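You operate a simulated robot arm through the tools that you are given. There is no shell and no other tool. Be economical: measure what you need, move in short steps, check, and stop when the job is done.

The job below is to be done with a simulated robot arm. You get a single attempt, and the scene is never put back.

TASK
Turn the mix knob to 2. Take the paper cups box on the top of the supply counter and put it away on the low shelf of the wooden bench. Put the clear cup marked "coils" from the low shelf of the supply counter on the shelf of the parts stand and the clear cup labelled "valves" on the third shelf from the bottom of the middle bay. Take the steel jug on the top of the supply counter and put it away on the low shelf of the supply counter. Take the blue wash cloth on the side table and put it away on the counter to the right of the sink. Press the clear key of the pad tester two times. Any order will do. Set down upright: paper cups box, steel jug.

Only the result counts: the job must be done as asked and must still hold three seconds after the hand-in. Knocking over, shifting, dropping, spilling or breaking anything else fails it. Flat cloth is picked up by pressing the open fingertips on it (5 to 10 N) and closing them slowly along it; thin cloth reads only 2 to 8 mm in the jaws.

THE ROBOT
A 7-joint arm with a two-finger parallel gripper on a trunk, on a base that drives. Base frame: it is fixed to the floor where the robot stands at the start and does not move with it; the origin is under the middle of the robot, x ahead of it, y to its left, z up; the surface under the hand at the start is at about z = 880. Units: mm, degrees, N and s.
With the tool pointing down near the work surface it reaches from about 500 to 960 mm from the robot's upright axis, wherever it stands. Its first joint turns from -166.0 to 166.0 degrees. Places, roughly: blue wash cloth (7x10x3 cm) [-200, -1500, 900]; clear cup [750, 500, 500]; clear key of the pad tester [-600, -1300, 900]; counter to the right of the sink (60x25 cm) [-2420, -2240, 900]; low shelf of the supply counter [500, 500, 400]; low shelf of the wooden bench [-4600, 3800, 200]; mix knob [1000, 0, 1300]; paper cups box [750, 0, 1000]; shelf of the parts stand [-300, -1200, 400]; steel jug (14x9x11 cm) [1100, -300, 900]; third shelf of the middle bay (26x32 cm) [-700, 2080, 720]. Payload 3.91 kg.
The TCP is the grasp point between the finger pads, 30 mm short of the fingertips. In the tool frame z runs along the fingers and y along their closing line. The gripper opens to 110 mm. The fingers are 20 mm wide and 10 mm thick; the gripper's body (48 by 112 mm) begins 55 mm behind the TCP.
Orientation is that of the tool frame in the base frame, as a unit quaternion [w, x, y, z]. With the fingers straight down and closing along the base's y, the tool's x points along the base's -x, its y along +y and its z along -z.

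THE INTERFACE
- The arm moves only by the tool step_arm. Its argument "moves" is a list of rows, each an object of numbers (a shift or turn left out is 0, a gripper value left out holds the last): "tx", "ty", "tz": the shift along the base's x, y, z in mm; "wx", "wy", "wz": the turn, a rotation vector about the base's x, y, z in degrees; "grip": the closure, from 0 (fully open) to 1 (shut). In form: [{"tx": .., "ty": .., "tz": .., "wx": .., "wy": .., "wz": .., "grip": ..}, ...]. A call has 1 to 20 rows; each row shifts and turns the commanded pose from where the row before left it. Each row takes 0.2 s and may step no farther than 50 mm and 8.6 degrees from the row before; otherwise, or with a gripper value out of range, the whole call is refused. Where a pose cannot be reached the arm comes as near as it can. A force on the tool above 40 N (or 10 N above the force at the start of the call, whichever is more), or a blocked arm, ends the call early, and 0.2 s more pass. The fingers move at their own pace (about 72 mm/s each) and stop on an object; they squeeze with about 36 N. The grip force told is the motor's: it shows also when the fingers shut on nothing. Time passes only in rows, and 0.2 s behind the last, so rows that do not move let the fingers close. It gives the time, the measured TCP pose, the force on the tool (base axes), the opening and the grip force at its end, in the units of the frame above (readings bear some noise), with the torque about the TCP (base axes, N m) and any sound that the robot's microphone picked up.
- Cameras (640 x 400 px; columns grow to the right, rows downward): "scene" is now at [245, 45.5, 1391.3]; the picture's right is [0.52, -0.85, 0.00], its down [-0.48, -0.29, -0.83] and it looks along [0.71, 0.43, -0.56] (base axes); focal length 242 px, centre (320, 200). "wrist" rides on the gripper at [72, 17, -103] in the tool frame; the picture's right is [-0.23, 0.97, 0.00], its down [-0.76, -0.18, -0.62] and it looks along [-0.61, -0.14, 0.78] (tool axes); focal length 222 px, centre (320, 200). There is no depth. A picture from a camera that has moved, and an enlarged one, comes with that camera's place and axes in the base frame and with its lens.
- snapshot(camera): a new picture of that camera. The clock stands still meanwhile.
- lift_body(by): slides the trunk up (or, below 0, down) by that many mm; the arm and the scene camera ride with it, the base frame stays. It gives what a move gives, with no picture.
- steer(legs): drives the robot by 1 to 6 legs, each [ahead, left, turn to the left] in mm, mm and degrees, along the robot's own axes; the way and the turn of a leg run together, so that a leg with both is an arc; at most 1500 mm and 180 degrees a leg. The arm and the cameras ride along, it lands a little off, and it stops where it bumps. It gives what a move gives.
- turn_head(pan, tilt): turns the head with the scene camera to pan (to the left, within 86 degrees either way) and tilt (down, from -29 to 69), counted from straight ahead of the robot. It gives what a move gives.
- close_up(camera, box): a new picture of the part [left, top, right, bottom] of that camera's present view, enlarged. The clock stands still meanwhile.
- close_job(): hands the job in; it is judged then, once.

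Work in short steps. Places have to be worked out from the pictures, the camera data and where the tool is seen: move nearer, look again, correct. Check each grasp and each placing, and mend what went wrong. You have 186 turns and 148 pictures in all, those below and enlarged ones among them. Open the gripper and draw the arm clear of the work before you hand the job in, unless the task says otherwise; then end with one line.

The tools are called after "Request:" by a JSON object that holds its "name" and its "arguments". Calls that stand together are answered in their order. step_arm: Moves the arm, as the interface text tells. Its arguments: {"type":"object","properties":{"moves":{"type":"array","items":{"type":"object","properties":{"tx":{"type":"number"},"ty":{"type":"number"},"tz":{"type":"number"},"wx":{"type":"number"},"wy":{"type":"number"},"wz":{"type":"number"},"grip":{"type":"number"}}}}},"required":["moves"]} The other tools are called the same way: lift_body (by) slides the trunk up or down; steer (legs) drives the base; turn_head (pan, tilt) turns the head that bears the scene camera; snapshot (camera) takes a picture; close_up (camera, box) takes an enlarged picture of a part of a camera's view; close_job () hands the job in.

At the start:

```text
t: 0.0
ee_pos: [620.1, 244.8, 1000.5]
orientation: [0.0, 0.0, 1.0, 0.0]
force: [-0.9, -0.3, 0.0]
moment: [-0.03, 0.02, 0.01]
opening: 109.8
finger_force: 0.2
trunk travel left (down, up): [-575.0, 107.0]
robot x, y, heading: [0.7, -0.9, 0.3]
head pan, tilt: [31.6, 34.1]
```

scene: 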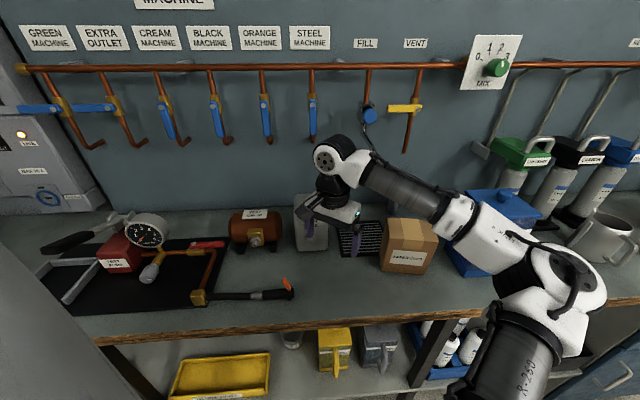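
wrist: 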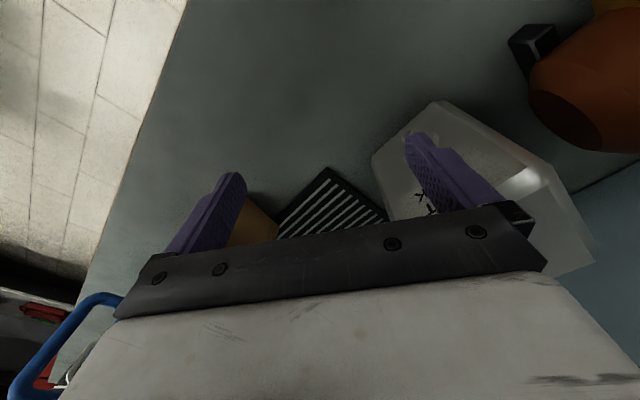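

The knob is seen at about (495,67) in the scene view. I'll enlarge it, and the counter area, to read the labels.

Request:
{"name": "close_up", "arguments": {"camera": "scene", "box": [440, 20, 560, 95]}}

Request:
{"name": "close_up", "arguments": {"camera": "scene", "box": [220, 180, 480, 400]}}

Request:
{"name": "turn_head", "arguments": {"pan": -10, "tilt": 35}}

Request:
{"name": "snapshot", "arguments": {"camera": "scene"}}

```text
5.33 times, centred on (500, 58) of scene
camera zoom: at [245.0, 45.5, 1391.3], right [0.52, -0.85, 0.0], down [-0.48, -0.29, -0.83], along [0.71, 0.43, -0.56], focal length 1291 px, centre (-640, 960)
```

zoom: 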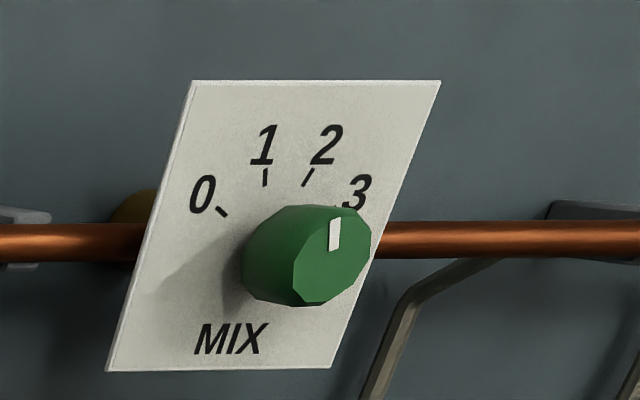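

```text
1.82 times, centred on (350, 290) of scene
camera zoom: at [245.0, 45.5, 1391.3], right [0.52, -0.85, 0.0], down [-0.48, -0.29, -0.83], along [0.71, 0.43, -0.56], focal length 440 px, centre (266, 36)
```

zoom: 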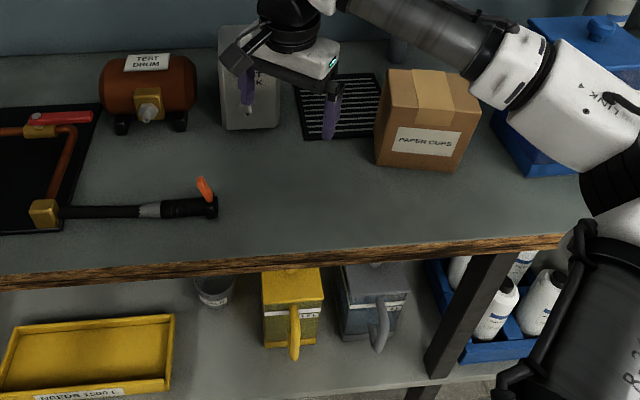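

```text
t: 1.1
ee_pos: [619.6, 244.5, 999.2]
orientation: [0.0, 0.0, 1.0, 0.0]
force: [-0.7, 0.3, 0.5]
moment: [-0.04, -0.03, 0.02]
opening: 109.9
finger_force: 0.0
trunk travel left (down, up): [-575.0, 107.0]
robot x, y, heading: [-4.1, 2.8, 0.1]
head pan, tilt: [-10.0, 35.0]
```

```text
143 pictures are left
camera scene: at [256.3, -16.1, 1390.0], right [-0.17, -0.98, 0.0], down [-0.56, 0.1, -0.82], along [0.81, -0.14, -0.57], focal length 242 px, centre (320, 200)
```

scene: 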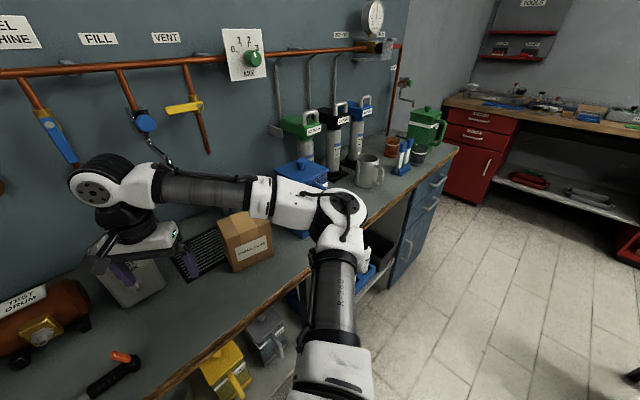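

The scene is understood roughly; the knob is near (996, 24, 1332). I'll raise the hand and turn it to point at the wall for the knob, staying short of it.

Request:
{"name": "step_arm", "arguments": {"moves": [{"tz": 40, "ty": -10}, {"tz": 40, "ty": -10}, {"tz": 30, "ty": -20, "wy": -8.2}, {"tz": 30, "ty": -20, "wy": -8.2}, {"tz": 30, "ty": -20, "wy": -8.2}, {"tz": 30, "ty": -20, "wy": -8.2}, {"tz": 30, "ty": -20, "wy": -8.2}, {"tz": 30, "ty": -20, "wy": -8.2}, {"tz": 30, "ty": -20, "wy": -8.2}, {"tz": 20, "ty": -20, "wy": -8.2}, {"tz": 20, "ty": -20, "wy": -8.2}, {"ty": -20, "wy": -8.2}, {"ty": -20, "wy": -8.0}, {}]}}

Request:
{"name": "snapshot", "arguments": {"camera": "wrist"}}

Request:
{"name": "snapshot", "arguments": {"camera": "scene"}}

```text
t: 4.1
ee_pos: [621.1, 3.5, 1328.7]
orientation: [0.707, 0.001, 0.707, -0.001]
force: [0.2, -0.6, -0.4]
moment: [0.01, 0.02, -0.05]
opening: 110.2
finger_force: 0.0
trunk travel left (down, up): [-575.0, 107.0]
robot x, y, heading: [-1.0, -1.2, -0.0]
head pan, tilt: [-10.0, 35.0]
```

```text
142 pictures are left
camera wrist: at [517.1, 19.7, 1254.9], right [0.0, 0.97, 0.23], down [-0.62, -0.18, 0.76], along [0.78, -0.14, 0.61], focal length 222 px, centre (320, 200)
```

wrist: 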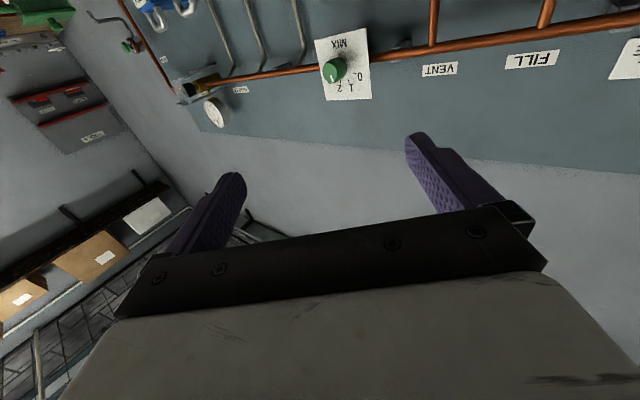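

```text
141 pictures are left
camera scene: at [256.2, -16.1, 1390.0], right [-0.17, -0.98, 0.0], down [-0.56, 0.1, -0.82], along [0.81, -0.14, -0.57], focal length 242 px, centre (320, 200)
```

scene: 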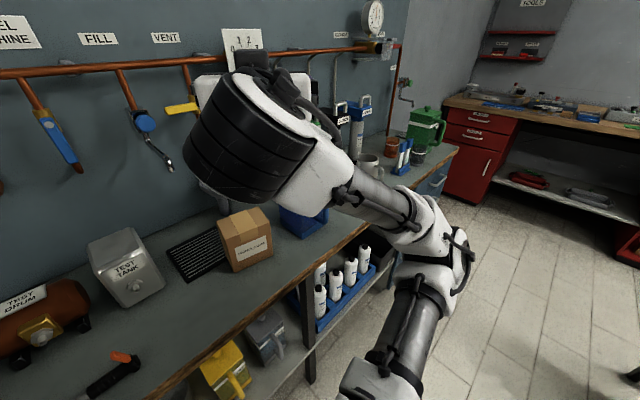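

The knob is clearly in the wrist view; I'll enlarge it to measure the knob centre and dial.

Request:
{"name": "close_up", "arguments": {"camera": "wrist", "box": [290, 20, 386, 80]}}

Request:
{"name": "close_up", "arguments": {"camera": "wrist", "box": [310, 26, 378, 106]}}

```text
6.67 times, centred on (338, 50) of wrist
camera zoom: at [517.1, 19.7, 1254.9], right [0.0, 0.97, 0.23], down [-0.62, -0.18, 0.76], along [0.78, -0.14, 0.61], focal length 1481 px, centre (200, 1200)
```

zoom: 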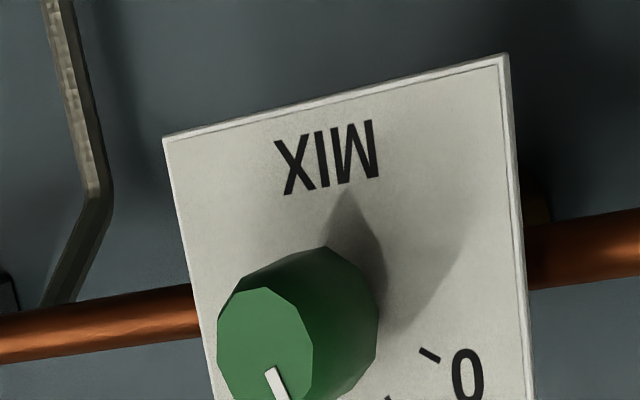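

```text
5.00 times, centred on (344, 66) of wrist
camera zoom: at [517.1, 19.7, 1254.9], right [0.0, 0.97, 0.23], down [-0.62, -0.18, 0.76], along [0.78, -0.14, 0.61], focal length 1111 px, centre (200, 870)
```

zoom: 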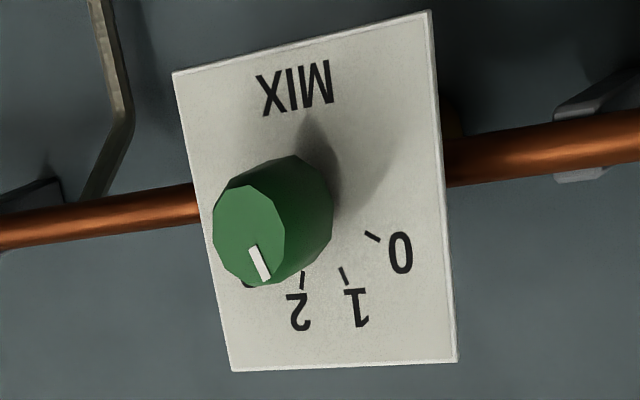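

The counter and wall are yawed about 36° (wall normal ≈ (0.81, 0.59)); the knob's face is near (985, 20, 1332). I'll drive a little closer along the wall normal and yaw the tool to face the wall.

Request:
{"name": "steer", "arguments": {"legs": [[80, 60, 0]]}}

Request:
{"name": "step_arm", "arguments": {"moves": [{"wz": 7.2, "ty": -16}, {"wz": 7.2, "ty": -16}, {"wz": 7.2, "ty": -16}, {"wz": 7.2, "ty": -16}, {"wz": 7.2, "ty": -16}, {"ty": -20, "tx": 20}, {"ty": -20, "tx": 20}, {}]}}

Request:
{"name": "snapshot", "arguments": {"camera": "wrist"}}

```text
t: 5.2
ee_pos: [700.0, 63.7, 1327.5]
orientation: [0.707, 0.0, 0.707, -0.001]
force: [0.4, -0.4, 0.0]
moment: [0.0, -0.03, -0.02]
opening: 109.8
finger_force: 0.0
trunk travel left (down, up): [-575.0, 107.0]
robot x, y, heading: [81.1, 62.9, 0.2]
head pan, tilt: [-10.0, 35.0]
```

```text
t: 7.0
ee_pos: [738.1, -58.3, 1328.5]
orientation: [0.673, -0.219, 0.672, 0.219]
force: [0.9, 0.2, -0.5]
moment: [0.04, -0.01, -0.01]
opening: 110.0
finger_force: 0.0
trunk travel left (down, up): [-575.0, 107.0]
robot x, y, heading: [79.6, 60.0, -0.1]
head pan, tilt: [-10.0, 35.0]
```

```text
138 pictures are left
camera wrist: at [644.3, -105.7, 1255.2], right [-0.57, 0.79, 0.23], down [-0.4, -0.51, 0.76], along [0.72, 0.35, 0.61], focal length 222 px, centre (320, 200)
```

wrist: 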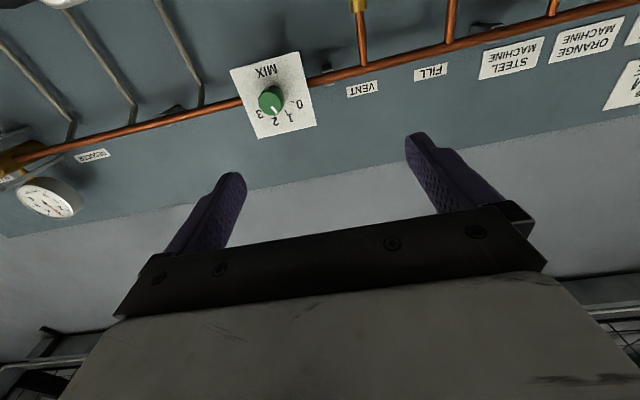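

Now the tool faces the wall; I'll enlarge the dial.

Request:
{"name": "close_up", "arguments": {"camera": "wrist", "box": [225, 45, 325, 145]}}

```text
4.00 times, centred on (275, 95) of wrist
camera zoom: at [644.3, -105.7, 1255.2], right [-0.57, 0.79, 0.23], down [-0.4, -0.51, 0.76], along [0.72, 0.35, 0.61], focal length 888 px, centre (500, 620)
```

zoom: 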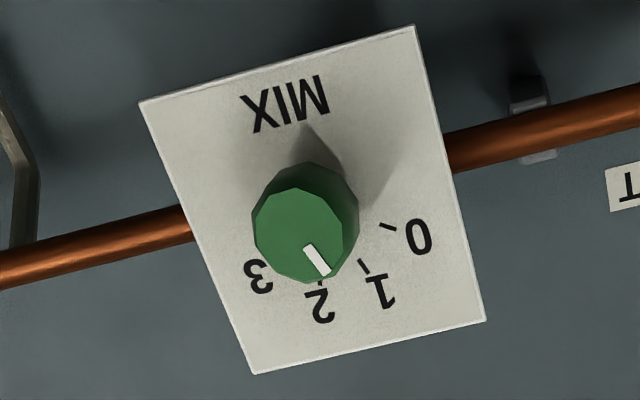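

Measured: pointer at 1 (−20°), mark 2 at +20°; face centre in wall coordinates gives about (985, 22, 1331). I'll align the tool laterally and go in most of the way, then check.

Request:
{"name": "step_arm", "arguments": {"moves": [{"tx": 23, "ty": -32, "tz": 2.5}, {"tx": 23.5, "ty": -32}, {"tx": 32.4, "ty": 23.5}, {"tx": 32.4, "ty": 23.5}, {"tx": 32.4, "ty": 23.5}, {"tx": 32.4, "ty": 23.5}, {"tx": 16.2, "ty": 11.8}, {}]}}

Request:
{"name": "snapshot", "arguments": {"camera": "wrist"}}

```text
t: 8.8
ee_pos: [933.1, -16.3, 1331.6]
orientation: [0.673, -0.219, 0.672, 0.218]
force: [0.6, -0.9, 0.0]
moment: [0.0, -0.01, 0.03]
opening: 110.0
finger_force: 0.0
trunk travel left (down, up): [-575.0, 107.0]
robot x, y, heading: [74.2, 59.0, -0.1]
head pan, tilt: [-10.0, 35.0]
```

```text
136 pictures are left
camera wrist: at [839.1, -63.8, 1258.3], right [-0.57, 0.79, 0.23], down [-0.4, -0.51, 0.76], along [0.72, 0.34, 0.61], focal length 222 px, centre (320, 200)
```

wrist: 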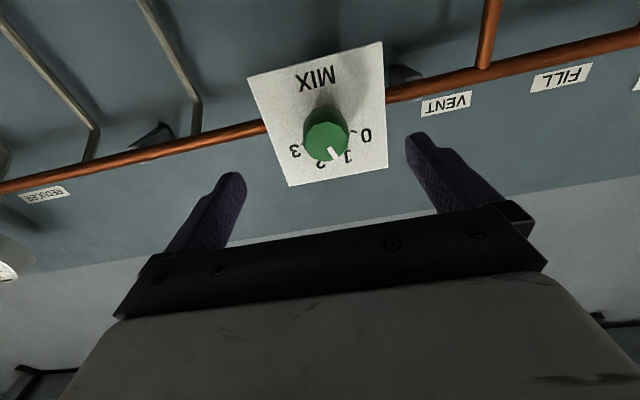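

Well aligned (a few mm off laterally). Advance about 58 mm and close on the knob.

Request:
{"name": "step_arm", "arguments": {"moves": [{"tx": 20, "ty": 20, "tz": -1}, {"tx": 22, "ty": 16}, {"tx": 2, "ty": 1.5}, {}, {"grip": 1}, {}, {}, {}]}}

Request:
{"name": "snapshot", "arguments": {"camera": "wrist"}}

```text
t: 10.6
ee_pos: [977.7, 21.2, 1329.6]
orientation: [0.673, -0.218, 0.672, 0.218]
force: [3.9, -1.1, 2.8]
moment: [-0.03, 0.06, 0.2]
opening: 37.9
finger_force: 45.4
trunk travel left (down, up): [-575.0, 107.0]
robot x, y, heading: [74.6, 60.2, 0.0]
head pan, tilt: [-10.0, 35.0]
```

```text
135 pictures are left
camera wrist: at [882.6, -25.8, 1256.3], right [-0.57, 0.79, 0.23], down [-0.4, -0.51, 0.76], along [0.72, 0.34, 0.61], focal length 222 px, centre (320, 200)
```

wrist: 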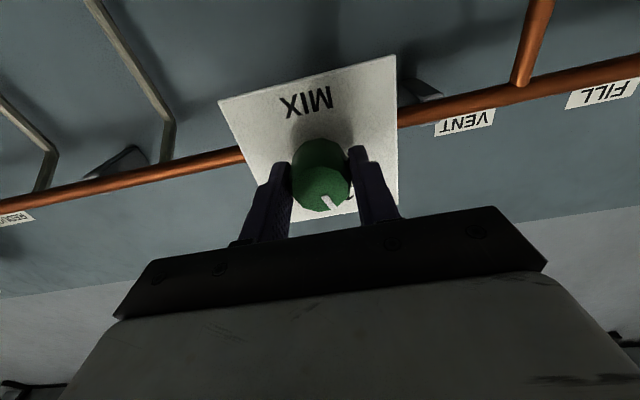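

Gripped (37.9 mm). Now roll clockwise about the wall normal by 40°.

Request:
{"name": "step_arm", "arguments": {"moves": [{"wx": 4.04, "wy": 2.94}, {"wx": 4.04, "wy": 2.94}, {"wx": 4.04, "wy": 2.94}, {"wx": 4.04, "wy": 2.94}, {"wx": 4.04, "wy": 2.94}, {"wx": 4.04, "wy": 2.94}, {"wx": 4.04, "wy": 2.94}, {"wx": 4.04, "wy": 2.94}, {}]}}

Request:
{"name": "snapshot", "arguments": {"camera": "wrist"}}

```text
t: 12.6
ee_pos: [976.8, 21.1, 1330.1]
orientation: [0.558, 0.025, 0.707, 0.435]
force: [21.9, 1.1, 17.5]
moment: [0.14, -0.21, 0.33]
opening: 37.6
finger_force: 44.7
trunk travel left (down, up): [-575.0, 107.0]
robot x, y, heading: [76.3, 58.4, 0.1]
head pan, tilt: [-10.0, 35.0]
```

```text
134 pictures are left
camera wrist: at [857.5, 8.8, 1284.2], right [-0.35, 0.49, 0.8], down [-0.14, -0.87, 0.47], along [0.93, 0.06, 0.37], focal length 222 px, centre (320, 200)
```

wrist: 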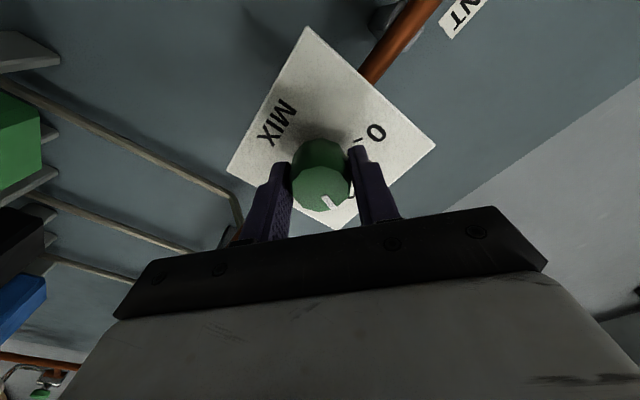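

The knob turned along with the tool. Release, withdraw, roll the tool back, and check the pointer.

Request:
{"name": "step_arm", "arguments": {"moves": [{"grip": 0}, {}, {}, {"tx": -24, "ty": -17.6}, {"tx": -32, "ty": -23.5}, {"tx": -32, "ty": -23.5}, {"tx": -32, "ty": -23.5, "wx": -6.47, "wy": -4.7}, {"tx": -32, "ty": -23.5, "wx": -6.47, "wy": -4.7}, {"wx": -6.47, "wy": -4.7}, {"wx": -6.47, "wy": -4.7}, {"wx": -6.47, "wy": -4.7}, {}]}}

Request:
{"name": "close_up", "arguments": {"camera": "wrist", "box": [240, 40, 400, 140]}}

```text
t: 15.2
ee_pos: [823.8, -89.6, 1329.7]
orientation: [0.672, -0.22, 0.673, 0.217]
force: [0.3, -0.6, 0.2]
moment: [0.03, 0.02, -0.01]
opening: 109.8
finger_force: 0.2
trunk travel left (down, up): [-575.0, 107.0]
robot x, y, heading: [78.9, 59.6, 0.1]
head pan, tilt: [-10.0, 35.0]
```

```text
4.00 times, centred on (320, 90) of wrist
camera zoom: at [730.2, -137.4, 1256.2], right [-0.57, 0.79, 0.23], down [-0.4, -0.51, 0.76], along [0.72, 0.35, 0.61], focal length 888 px, centre (320, 640)
```

zoom: 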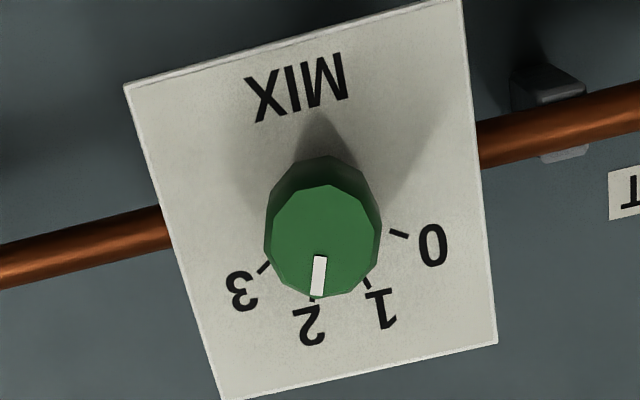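

Knob is at 2. Now I'll bring the hand back to pointing down, aligned with the counter and pulled back, and look at the counter.

Request:
{"name": "step_arm", "arguments": {"moves": [{"wx": -4.82, "wy": 6.63, "tx": -10, "ty": 10}, {"wx": -4.82, "wy": 6.63, "tx": -10, "ty": 20}, {"wx": -4.82, "wy": 6.63, "tx": -15, "ty": 20}, {"wx": -4.82, "wy": 6.63, "tx": -15, "ty": 20}, {"wx": -4.82, "wy": 6.63, "tx": -15, "ty": 20}, {"wx": -4.82, "wy": 6.63, "tx": -15, "ty": 20}, {"wx": -4.82, "wy": 6.63, "tx": -15, "ty": 20}, {"wx": -4.82, "wy": 6.63, "tx": -15, "ty": 20}, {"wx": -4.82, "wy": 6.63, "ty": 20, "tx": -15}, {"wx": -4.82, "wy": 6.63, "ty": 20, "tx": -15}, {"wx": -4.7, "wy": 6.47, "ty": 20, "tx": -15}, {"tx": -15, "ty": 20}, {}]}}

Request:
{"name": "turn_head", "arguments": {"pan": 10, "tilt": 45}}

Request:
{"name": "snapshot", "arguments": {"camera": "scene"}}

Request:
{"name": "snapshot", "arguments": {"camera": "wrist"}}

```text
t: 18.0
ee_pos: [647.0, 136.0, 1249.1]
orientation: [0.001, -0.309, 0.951, 0.001]
force: [0.5, -0.3, 0.3]
moment: [-0.02, 0.02, 0.0]
opening: 110.1
finger_force: 0.0
out of reach, approached as far as the arm can: row 10, 11
trunk travel left (down, up): [-575.0, 107.0]
robot x, y, heading: [78.6, 57.8, 0.2]
head pan, tilt: [-10.0, 35.0]
```

```text
t: 18.9
ee_pos: [646.5, 135.3, 1250.4]
orientation: [0.001, -0.309, 0.951, 0.0]
force: [0.0, -0.2, -0.7]
moment: [-0.03, 0.0, 0.0]
opening: 110.1
finger_force: 0.0
trunk travel left (down, up): [-575.0, 107.0]
robot x, y, heading: [76.9, 57.0, 0.0]
head pan, tilt: [10.0, 45.0]
```

```text
132 pictures are left
camera scene: at [328.1, 72.7, 1375.2], right [0.17, -0.99, 0.0], down [-0.7, -0.12, -0.71], along [0.7, 0.12, -0.71], focal length 242 px, centre (320, 200)
```

scene: 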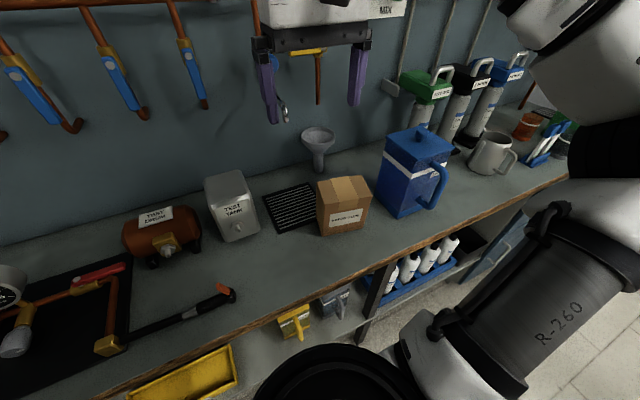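

```text
131 pictures are left
camera wrist: at [577.9, 106.1, 1352.1], right [-0.39, 0.92, 0.0], down [0.72, 0.3, 0.63], along [0.58, 0.24, -0.78], focal length 222 px, centre (320, 200)
```

wrist: 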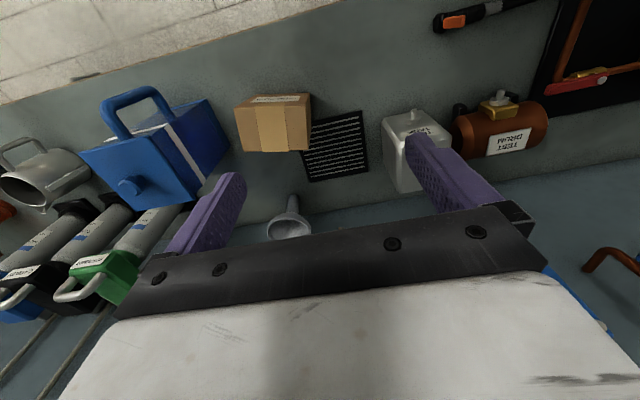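

I need to see the low shelf. I'll back off along the wall normal, then lower the trunk so the head camera looks under the counter.

Request:
{"name": "steer", "arguments": {"legs": [[-300, -210, 36]]}}

Request:
{"name": "lift_body", "arguments": {"by": -500}}

Request:
{"name": "turn_head", "arguments": {"pan": 0, "tilt": 25}}

Request:
{"name": "snapshot", "arguments": {"camera": "scene"}}

```text
t: 21.2
ee_pos: [282.8, 158.7, 1250.7]
orientation: [0.002, -0.581, 0.814, 0.0]
force: [0.1, -0.8, 0.1]
moment: [0.02, -0.06, 0.0]
opening: 110.1
finger_force: 0.2
trunk travel left (down, up): [-575.0, 107.0]
robot x, y, heading: [-141.1, -230.2, 34.9]
head pan, tilt: [10.0, 45.0]
```

```text
refused: -500 is not a number from -400 to 400
```

```text
t: 22.0
ee_pos: [283.6, 157.9, 1249.5]
orientation: [0.002, -0.581, 0.814, 0.002]
force: [0.2, -0.5, -0.1]
moment: [0.0, -0.02, 0.01]
opening: 110.2
finger_force: 0.1
trunk travel left (down, up): [-575.0, 107.0]
robot x, y, heading: [-137.8, -229.3, 35.0]
head pan, tilt: [0.0, 25.0]
```

```text
130 pictures are left
camera scene: at [73.8, -80.3, 1405.7], right [0.57, -0.82, 0.0], down [-0.35, -0.24, -0.91], along [0.74, 0.52, -0.42], focal length 242 px, centre (320, 200)
```

scene: 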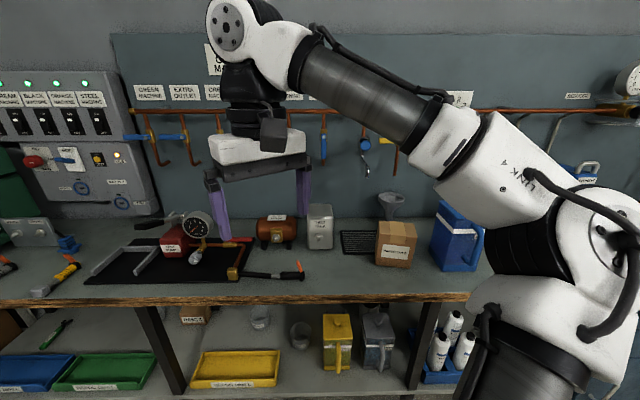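

The scene is square-on. Lower the trunk by 400 for a view under the counter (hand is well in front of the counter edge).

Request:
{"name": "lift_body", "arguments": {"by": -400}}

Request:
{"name": "snapshot", "arguments": {"camera": "scene"}}

Request:
{"name": "close_up", "arguments": {"camera": "scene", "box": [150, 100, 450, 280]}}

```text
t: 25.9
ee_pos: [282.0, 159.1, 849.4]
orientation: [0.002, -0.581, 0.814, 0.002]
force: [-1.1, -0.1, -0.3]
moment: [-0.01, -0.01, 0.02]
opening: 109.6
finger_force: 0.0
trunk travel left (down, up): [-175.0, 507.0]
robot x, y, heading: [-142.4, -227.5, 35.0]
head pan, tilt: [0.0, 25.0]
```

```text
129 pictures are left
camera scene: at [73.8, -80.3, 1005.8], right [0.57, -0.82, 0.0], down [-0.35, -0.24, -0.91], along [0.74, 0.52, -0.42], focal length 242 px, centre (320, 200)
```

scene: 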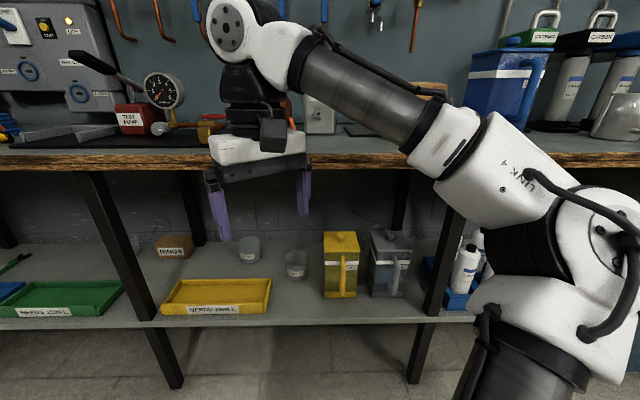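

```text
2.13 times, centred on (300, 190) of scene
camera zoom: at [73.8, -80.3, 1005.8], right [0.57, -0.82, 0.0], down [-0.35, -0.24, -0.91], along [0.74, 0.52, -0.42], focal length 516 px, centre (363, 221)
```

zoom: 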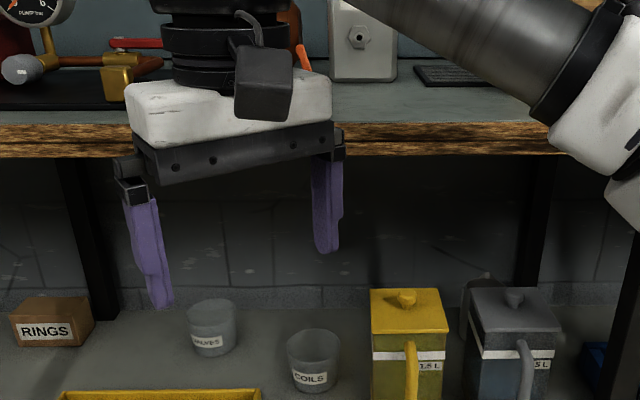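

Both cups seen: "coils" near (n≈690, L≈−34, i.e. about (578, 378)), "valves" behind-left. I'll lower further and pitch the tool to 30° below horizontal facing the shelf while still clear of the counter.

Request:
{"name": "lift_body", "arguments": {"by": -150}}

Request:
{"name": "step_arm", "arguments": {"moves": [{"wz": -7, "tz": -15}, {"wz": -7, "tz": -15}, {"wz": -7, "tz": -15}, {"wz": -7, "tz": -15}, {"wz": -7, "tz": -15}, {"wx": 4.41, "wy": -6.07, "tz": -15}, {"wx": 4.41, "wy": -6.07, "tz": -15}, {"wx": 4.41, "wy": -6.07, "tz": -15}, {"wx": 4.41, "wy": -6.07}, {"wx": 4.41, "wy": -6.07}, {"wx": 4.41, "wy": -6.07}, {"wx": 4.41, "wy": -6.07}, {"wx": 4.41, "wy": -6.07}, {}]}}

Request:
{"name": "snapshot", "arguments": {"camera": "scene"}}

Request:
{"name": "snapshot", "arguments": {"camera": "wrist"}}

```text
t: 27.8
ee_pos: [278.3, 158.5, 747.4]
orientation: [0.005, -0.581, 0.814, -0.001]
force: [0.4, 0.4, 0.0]
moment: [0.04, -0.02, 0.02]
opening: 110.0
finger_force: 0.2
trunk travel left (down, up): [-67.0, 616.0]
robot x, y, heading: [-141.7, -232.6, 34.6]
head pan, tilt: [0.0, 25.0]
stopped: the arm was blocked; the commanded pose is now the measured one
```

```text
t: 30.8
ee_pos: [288.8, 178.4, 651.1]
orientation: [0.48, -0.267, 0.822, 0.151]
force: [0.6, 0.0, -0.4]
moment: [0.03, 0.02, 0.0]
opening: 109.9
finger_force: 0.2
out of reach, approached as far as the arm can: row 12, 13
trunk travel left (down, up): [-67.0, 616.0]
robot x, y, heading: [-143.6, -228.1, 34.9]
head pan, tilt: [0.0, 25.0]
```

```text
127 pictures are left
camera scene: at [69.4, -81.1, 900.7], right [0.57, -0.82, 0.0], down [-0.34, -0.24, -0.91], along [0.75, 0.52, -0.42], focal length 242 px, centre (320, 200)
```

scene: 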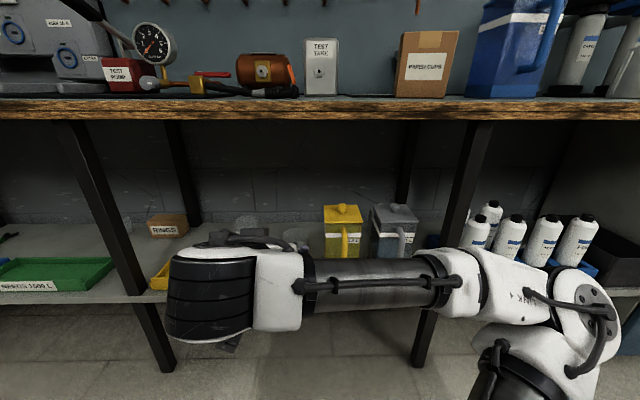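

```text
126 pictures are left
camera wrist: at [176.7, 119.2, 637.5], right [-0.48, 0.86, 0.19], down [-0.04, -0.24, 0.97], along [0.88, 0.46, 0.14], focal length 222 px, centre (320, 200)
```

wrist: 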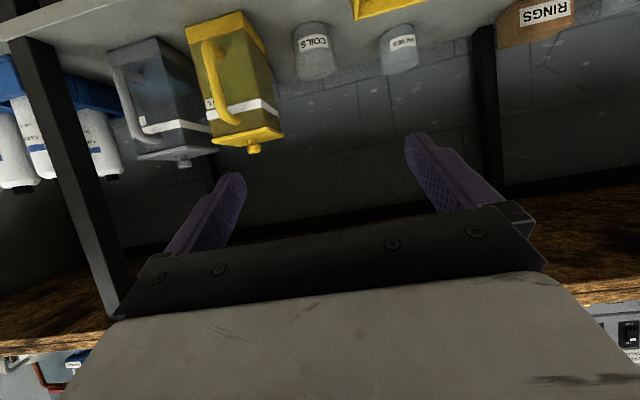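

Tool is now pitched; I'll make it 45° (for camera clearance over the shelf) and drive ahead 250 mm.

Request:
{"name": "step_arm", "arguments": {"moves": [{"wx": -4.41, "wy": 6.07, "tz": -15}, {"wx": -4.41, "wy": 6.07, "tz": -15}, {"tz": -20}, {}]}}

Request:
{"name": "steer", "arguments": {"legs": [[250, 0, 0]]}}

Request:
{"name": "snapshot", "arguments": {"camera": "wrist"}}

Request:
{"name": "snapshot", "arguments": {"camera": "scene"}}

```text
t: 31.8
ee_pos: [291.5, 178.5, 601.7]
orientation: [0.367, -0.287, 0.877, 0.118]
force: [-0.6, -0.2, -1.4]
moment: [-0.02, 0.01, 0.04]
opening: 109.9
finger_force: 0.1
trunk travel left (down, up): [-67.0, 616.0]
robot x, y, heading: [-139.1, -230.7, 35.0]
head pan, tilt: [0.0, 25.0]
```

```text
t: 33.6
ee_pos: [498.5, 320.2, 600.7]
orientation: [0.369, -0.284, 0.877, 0.116]
force: [0.1, -0.4, -0.1]
moment: [0.0, 0.03, 0.03]
opening: 110.2
finger_force: 0.0
trunk travel left (down, up): [-67.0, 616.0]
robot x, y, heading: [62.7, -86.7, 34.6]
head pan, tilt: [0.0, 25.0]
```

```text
125 pictures are left
camera wrist: at [386.2, 259.3, 620.5], right [-0.44, 0.88, 0.16], down [0.17, -0.09, 0.98], along [0.88, 0.46, -0.12], focal length 222 px, centre (320, 200)
```

wrist: 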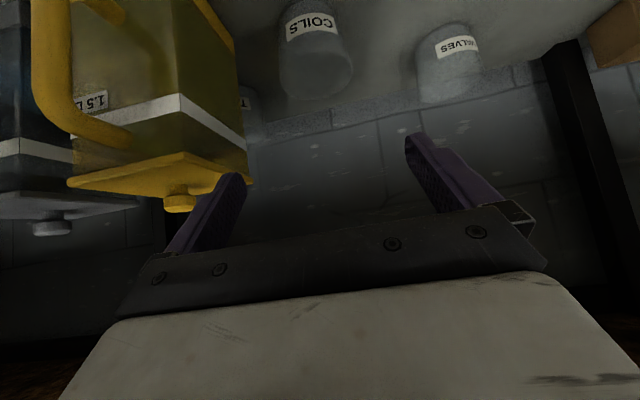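

```text
124 pictures are left
camera scene: at [276.8, 58.8, 900.6], right [0.57, -0.82, 0.0], down [-0.34, -0.24, -0.91], along [0.75, 0.52, -0.42], focal length 242 px, centre (320, 200)
```

scene: 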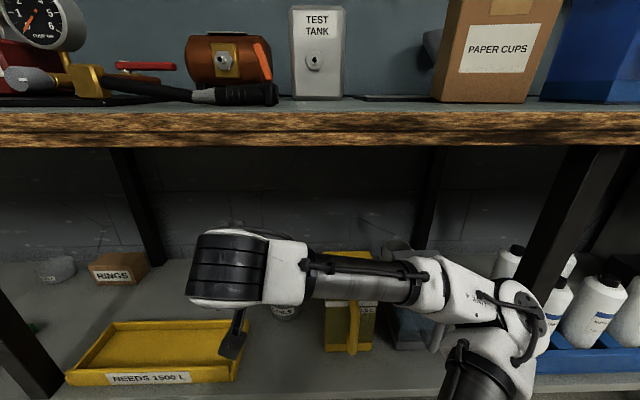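

Coils cup appears at about L −30, centre n ≈ 690. I'll drop to the 45° approach line and look again.

Request:
{"name": "step_arm", "arguments": {"moves": [{"tz": -25, "tx": -3, "ty": 4}, {"tz": -25}, {}]}}

Request:
{"name": "snapshot", "arguments": {"camera": "wrist"}}

```text
t: 34.4
ee_pos: [499.3, 330.2, 558.0]
orientation: [0.367, -0.284, 0.878, 0.116]
force: [0.2, 0.1, 0.3]
moment: [-0.01, 0.02, -0.01]
opening: 110.0
finger_force: 0.1
out of reach, approached as far as the arm can: row 2
trunk travel left (down, up): [-67.0, 616.0]
robot x, y, heading: [63.9, -86.0, 34.4]
head pan, tilt: [0.0, 25.0]
```

```text
123 pictures are left
camera wrist: at [388.1, 271.3, 577.1], right [-0.44, 0.88, 0.16], down [0.18, -0.09, 0.98], along [0.88, 0.46, -0.12], focal length 222 px, centre (320, 200)
```

wrist: 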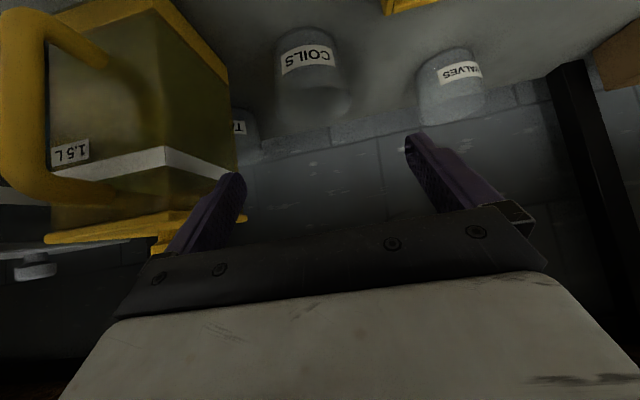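

I'll enlarge the cup for its height and centre.

Request:
{"name": "close_up", "arguments": {"camera": "wrist", "box": [230, 10, 390, 140]}}

```text
3.08 times, centred on (310, 75) of wrist
camera zoom: at [388.1, 271.3, 577.1], right [-0.44, 0.88, 0.16], down [0.18, -0.09, 0.98], along [0.88, 0.46, -0.12], focal length 684 px, centre (351, 585)
```

zoom: 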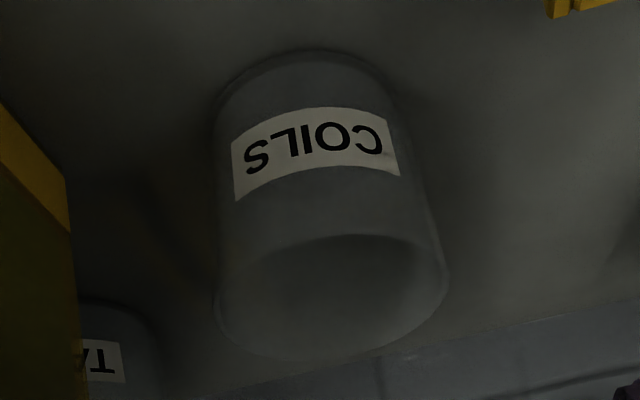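

Cup: height ≈61, rim ≈75 mm, centre (n 683, L −31) = base (571, 376). Move down-forward onto it with the fingers straddling.

Request:
{"name": "step_arm", "arguments": {"moves": [{"tx": 17.85, "ty": 11.6, "tz": -29.5}, {"tx": 17.85, "ty": 11.6, "tz": -29.5}, {"tx": 17.85, "ty": 11.6, "tz": -29.5}, {"tx": 17.85, "ty": 11.6, "tz": -29.5}, {}]}}

Request:
{"name": "snapshot", "arguments": {"camera": "wrist"}}

```text
t: 35.2
ee_pos: [550.7, 355.6, 550.9]
orientation: [0.475, -0.301, 0.824, 0.065]
force: [-0.7, 0.8, 0.3]
moment: [0.02, 0.02, 0.02]
opening: 110.1
finger_force: 0.2
trunk travel left (down, up): [-67.0, 616.0]
robot x, y, heading: [60.5, -90.9, 34.6]
head pan, tilt: [0.0, 25.0]
stopped in row 3: the arm was blocked; the commanded pose is now the measured one
```

```text
121 pictures are left
camera wrist: at [436.3, 296.7, 543.3], right [-0.46, 0.89, 0.01], down [-0.09, -0.06, 0.99], along [0.88, 0.46, 0.1], focal length 222 px, centre (320, 200)
```

wrist: 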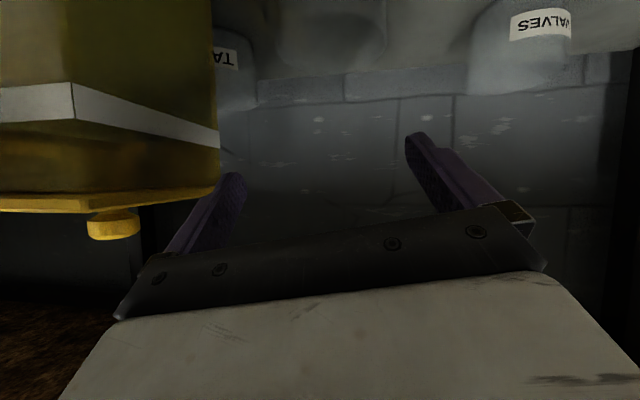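

The arm got blocked and tilted; let me see what it touches.

Request:
{"name": "snapshot", "arguments": {"camera": "scene"}}

Request:
{"name": "turn_head", "arguments": {"pan": -10, "tilt": 60}}

Request:
{"name": "snapshot", "arguments": {"camera": "scene"}}

```text
120 pictures are left
camera scene: at [266.2, 57.8, 902.5], right [0.57, -0.82, 0.01], down [-0.33, -0.24, -0.91], along [0.75, 0.52, -0.41], focal length 242 px, centre (320, 200)
```

scene: 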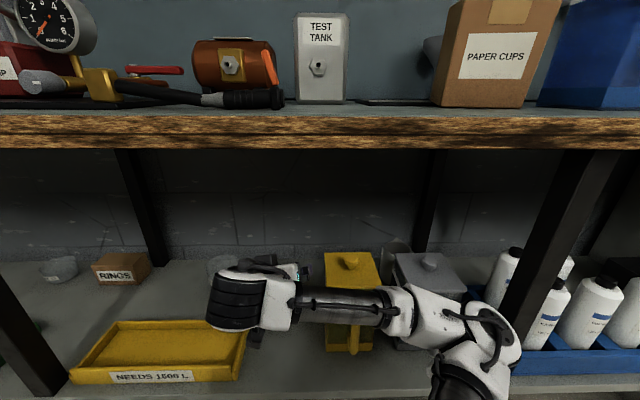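

```text
t: 36.2
ee_pos: [553.7, 353.9, 550.7]
orientation: [0.474, -0.299, 0.826, 0.062]
force: [-0.6, 0.5, 0.5]
moment: [0.02, -0.04, 0.0]
opening: 110.0
finger_force: 0.1
trunk travel left (down, up): [-67.0, 616.0]
robot x, y, heading: [63.1, -86.4, 34.5]
head pan, tilt: [-10.0, 60.0]
```

```text
119 pictures are left
camera scene: at [253.9, 32.8, 852.0], right [0.42, -0.91, 0.0], down [-0.78, -0.36, -0.51], along [0.47, 0.21, -0.86], focal length 242 px, centre (320, 200)
```

scene: 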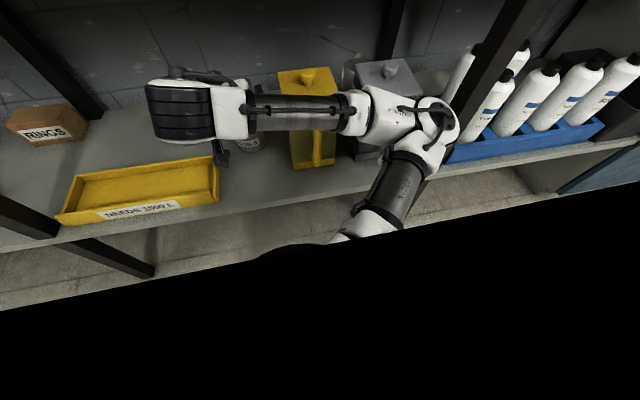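

The elbow, bent out to the right, is against the counter leg. I'll back the robot off by 220 mm so the arm works straighter, and turn the head to watch.

Request:
{"name": "steer", "arguments": {"legs": [[-220, 0, 0]]}}

Request:
{"name": "turn_head", "arguments": {"pan": -5, "tilt": 35}}

Request:
{"name": "snapshot", "arguments": {"camera": "scene"}}

```text
t: 37.9
ee_pos: [374.8, 232.9, 541.5]
orientation: [0.461, -0.301, 0.832, 0.068]
force: [-0.1, 0.0, 0.3]
moment: [-0.03, -0.05, 0.01]
opening: 110.3
finger_force: 0.0
trunk travel left (down, up): [-67.0, 616.0]
robot x, y, heading: [-117.9, -211.3, 34.9]
head pan, tilt: [-10.0, 60.0]
```

```text
t: 38.8
ee_pos: [372.6, 233.3, 541.4]
orientation: [0.463, -0.301, 0.831, 0.067]
force: [-0.8, 0.2, 0.0]
moment: [-0.01, 0.0, 0.01]
opening: 110.1
finger_force: 0.0
trunk travel left (down, up): [-67.0, 616.0]
robot x, y, heading: [-115.5, -208.1, 34.5]
head pan, tilt: [-5.0, 35.0]
```

```text
118 pictures are left
camera scene: at [93.8, -74.6, 886.1], right [0.49, -0.87, 0.0], down [-0.49, -0.28, -0.82], along [0.72, 0.41, -0.57], focal length 242 px, centre (320, 200)
```

scene: 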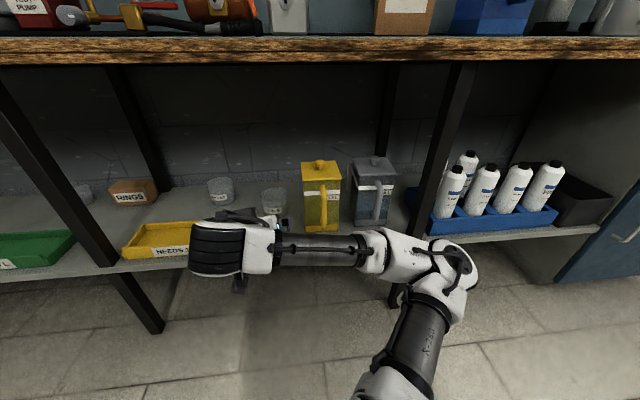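

Nothing appears shifted. I'll restore the 45° orientation and extend toward the cup's approach line.

Request:
{"name": "step_arm", "arguments": {"moves": [{"wx": 0.9, "wy": 6.9, "wz": 0.2}, {"wx": 1.0, "wy": 6.8, "wz": 0.2}, {"tx": 20, "ty": 14.5}, {"tx": 20, "ty": 14.5}, {"tx": 20, "ty": 14.5}, {"tx": 20, "ty": 14.5}, {"tx": 20, "ty": 14.5}, {"tx": 16, "ty": 11.6}, {}]}}

Request:
{"name": "snapshot", "arguments": {"camera": "scene"}}

Request:
{"name": "snapshot", "arguments": {"camera": "wrist"}}

```text
t: 41.0
ee_pos: [490.6, 302.8, 628.5]
orientation: [0.425, -0.279, 0.855, 0.104]
force: [0.7, -0.4, -0.4]
moment: [-0.05, 0.02, 0.0]
opening: 110.0
finger_force: 0.0
trunk travel left (down, up): [-67.0, 616.0]
robot x, y, heading: [-115.6, -212.5, 34.2]
head pan, tilt: [-5.0, 35.0]
stopped in row 9: the arm was blocked; the commanded pose is now the measured one
```

```text
117 pictures are left
camera scene: at [80.1, -83.7, 911.8], right [0.49, -0.87, 0.0], down [-0.47, -0.27, -0.84], along [0.73, 0.41, -0.54], focal length 242 px, centre (320, 200)
```

scene: 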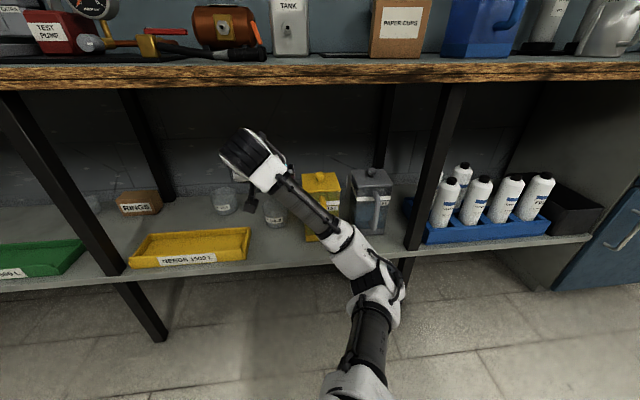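

```text
116 pictures are left
camera wrist: at [376.1, 245.4, 633.3], right [-0.44, 0.89, 0.12], down [0.05, -0.11, 0.99], along [0.9, 0.44, 0.0], focal length 222 px, centre (320, 200)
```

wrist: 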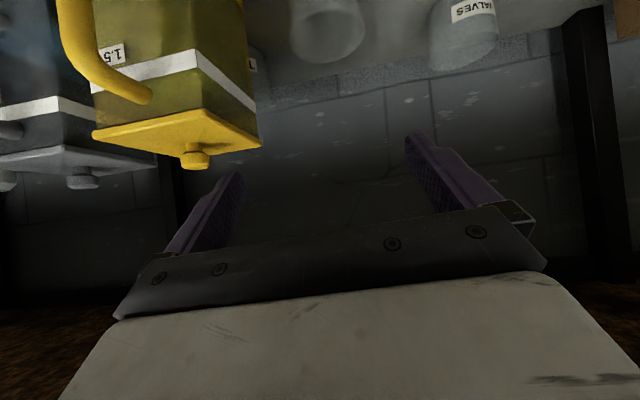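

The robot is being pushed up: the elbow hits low because the trunk is too low. Back off clear of the counter, then raise the trunk 200.

Request:
{"name": "steer", "arguments": {"legs": [[-200, 0, 0]]}}

Request:
{"name": "lift_body", "arguments": {"by": 200}}

Request:
{"name": "snapshot", "arguments": {"camera": "scene"}}

```text
t: 42.5
ee_pos: [330.5, 190.3, 628.4]
orientation: [0.425, -0.278, 0.855, 0.104]
force: [0.7, -1.3, 0.8]
moment: [0.0, -0.02, -0.01]
opening: 109.9
finger_force: 0.1
trunk travel left (down, up): [-67.0, 616.0]
robot x, y, heading: [-281.0, -326.6, 34.2]
head pan, tilt: [-5.0, 35.0]
```

```text
t: 44.7
ee_pos: [339.7, 195.0, 779.6]
orientation: [0.409, -0.281, 0.862, 0.101]
force: [-0.9, -0.7, -0.8]
moment: [-0.01, -0.01, 0.01]
opening: 110.1
finger_force: 0.1
trunk travel left (down, up): [-267.0, 416.0]
robot x, y, heading: [-281.0, -325.3, 34.0]
head pan, tilt: [-5.0, 35.0]
```

```text
115 pictures are left
camera scene: at [-62.6, -184.8, 1081.6], right [0.49, -0.87, 0.0], down [-0.5, -0.28, -0.82], along [0.71, 0.4, -0.57], focal length 242 px, centre (320, 200)
```

scene: 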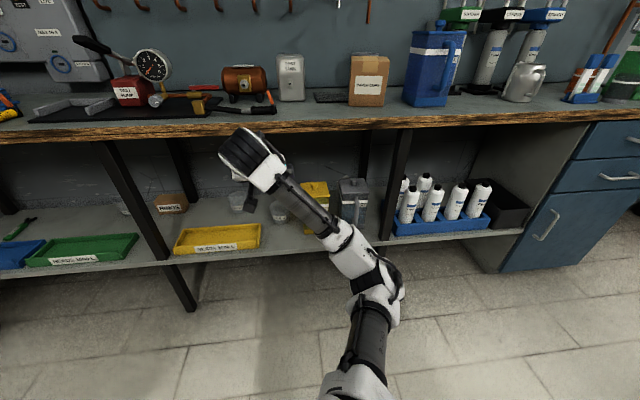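

Now extended and clear. I'll correct the tilt and lower the hand in free space to about z = 560 and see whether it's freely reachable.

Request:
{"name": "step_arm", "arguments": {"moves": [{"wx": -0.4, "wy": 6, "wz": 1, "tz": -20}, {"tz": -40}, {"tz": -40}, {"tz": -40}, {"tz": -40}, {"tz": -40}, {}]}}

Request:
{"name": "snapshot", "arguments": {"camera": "scene"}}

```text
t: 46.3
ee_pos: [339.8, 196.3, 558.9]
orientation: [0.362, -0.284, 0.88, 0.116]
force: [0.1, -0.3, -0.4]
moment: [0.0, 0.05, 0.02]
opening: 110.0
finger_force: 0.0
trunk travel left (down, up): [-267.0, 416.0]
robot x, y, heading: [-282.0, -322.7, 34.4]
head pan, tilt: [-5.0, 35.0]
```

```text
114 pictures are left
camera scene: at [-62.6, -184.8, 1081.6], right [0.49, -0.87, 0.0], down [-0.5, -0.28, -0.82], along [0.71, 0.4, -0.57], focal length 242 px, centre (320, 200)
```

scene: 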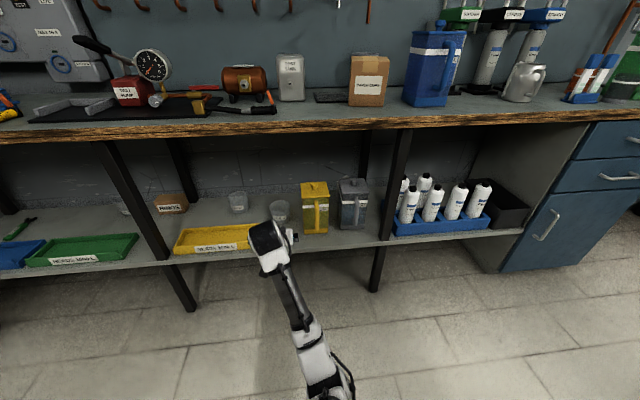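

Works well: the arm is straight and clear. Drive ahead 190 mm along the approach.

Request:
{"name": "steer", "arguments": {"legs": [[188, 14, 0]]}}

Request:
{"name": "snapshot", "arguments": {"camera": "wrist"}}

```text
t: 47.9
ee_pos: [485.0, 313.3, 560.0]
orientation: [0.362, -0.284, 0.88, 0.116]
force: [0.2, 0.6, 0.9]
moment: [-0.01, 0.02, 0.01]
opening: 109.9
finger_force: 0.1
trunk travel left (down, up): [-267.0, 416.0]
robot x, y, heading: [-132.3, -203.9, 34.4]
head pan, tilt: [-5.0, 35.0]
```

```text
113 pictures are left
camera wrist: at [374.3, 255.7, 580.8], right [-0.44, 0.88, 0.16], down [0.19, -0.08, 0.98], along [0.88, 0.46, -0.13], focal length 222 px, centre (320, 200)
```

wrist: 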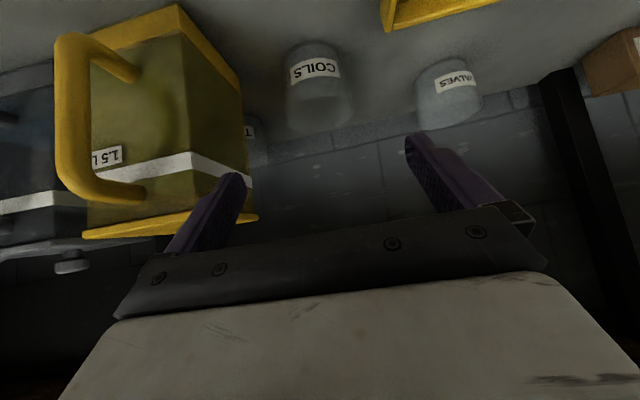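

Aligned; the kettle's side is at L ≈ −116, leaving ~19 mm beside the right finger. Advance down the 45° line to the cup.

Request:
{"name": "step_arm", "arguments": {"moves": [{"tx": 16.2, "ty": 11.9, "tz": -24}, {"tx": 16.2, "ty": 11.9, "tz": -24}, {"tx": 16.2, "ty": 11.9, "tz": -24}, {"tx": 16.2, "ty": 11.9, "tz": -24}, {"tx": 15, "ty": 11, "tz": -24}, {}]}}

Request:
{"name": "snapshot", "arguments": {"camera": "wrist"}}

Request:
{"name": "snapshot", "arguments": {"camera": "scene"}}

```text
t: 49.3
ee_pos: [566.2, 371.8, 437.3]
orientation: [0.362, -0.285, 0.88, 0.116]
force: [-0.3, 0.3, -0.2]
moment: [-0.02, 0.0, 0.02]
opening: 110.3
finger_force: 0.1
trunk travel left (down, up): [-267.0, 416.0]
robot x, y, heading: [-130.8, -208.5, 34.2]
head pan, tilt: [-5.0, 35.0]
```

```text
112 pictures are left
camera wrist: at [453.4, 312.6, 459.4], right [-0.44, 0.88, 0.16], down [0.19, -0.08, 0.98], along [0.88, 0.46, -0.13], focal length 222 px, centre (320, 200)
```

wrist: 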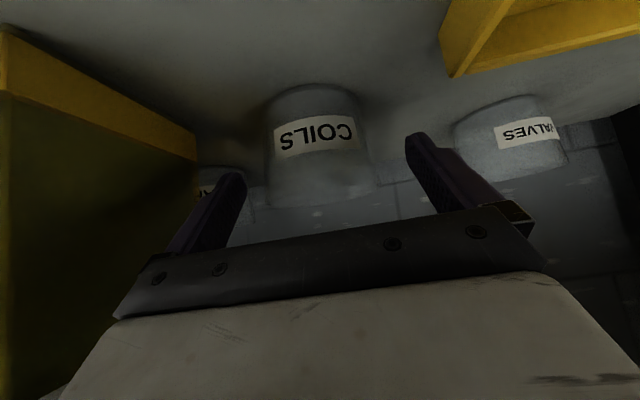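

```text
111 pictures are left
camera scene: at [85.2, -66.9, 1081.2], right [0.49, -0.87, 0.0], down [-0.5, -0.28, -0.82], along [0.71, 0.4, -0.57], focal length 242 px, centre (320, 200)
```

scene: 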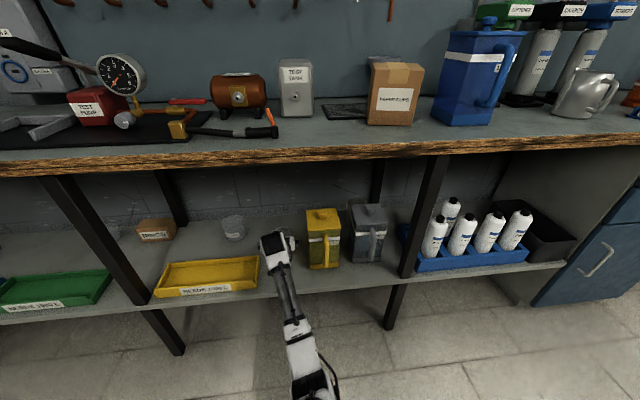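

I need the exact cup position relative to the fingers; enlarge.

Request:
{"name": "close_up", "arguments": {"camera": "wrist", "box": [200, 70, 440, 220]}}

```text
2.67 times, centred on (320, 145) of wrist
camera zoom: at [453.4, 312.6, 459.4], right [-0.44, 0.88, 0.16], down [0.19, -0.08, 0.98], along [0.88, 0.46, -0.13], focal length 592 px, centre (320, 347)
```

zoom: 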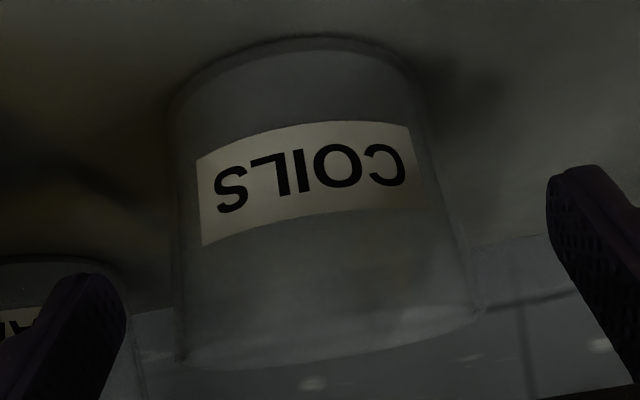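

Re-triangulated: the shelf is nearer z ≈ 368, cup rim ≈ 437 and centre n ≈ 703. Advance 26 mm and down 28 mm, then close gently.

Request:
{"name": "step_arm", "arguments": {"moves": [{"tx": 10.5, "ty": 7.6, "tz": -14}, {"tx": 10.5, "ty": 7.6, "tz": -14}, {}, {"grip": 0.3}, {"grip": 1}, {}, {}, {}]}}

Request:
{"name": "snapshot", "arguments": {"camera": "wrist"}}

```text
t: 51.1
ee_pos: [586.4, 388.1, 410.8]
orientation: [0.362, -0.284, 0.88, 0.117]
force: [-0.7, 0.2, 0.5]
moment: [0.0, 0.02, 0.02]
opening: 84.8
finger_force: 36.4
trunk travel left (down, up): [-267.0, 416.0]
robot x, y, heading: [-129.6, -203.4, 34.2]
head pan, tilt: [-5.0, 35.0]
```

```text
109 pictures are left
camera wrist: at [475.7, 329.3, 432.6], right [-0.44, 0.88, 0.16], down [0.19, -0.08, 0.98], along [0.88, 0.46, -0.13], focal length 222 px, centre (320, 200)
```

wrist: 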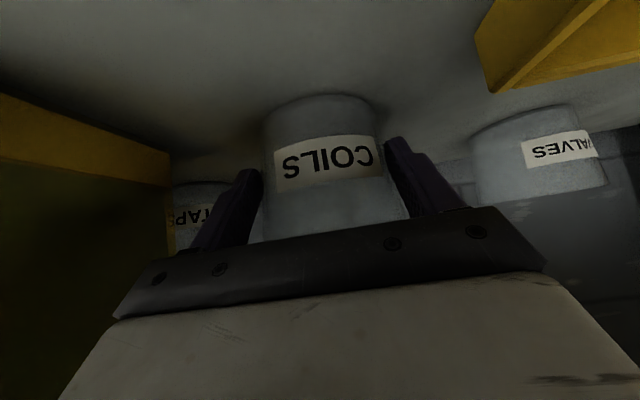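

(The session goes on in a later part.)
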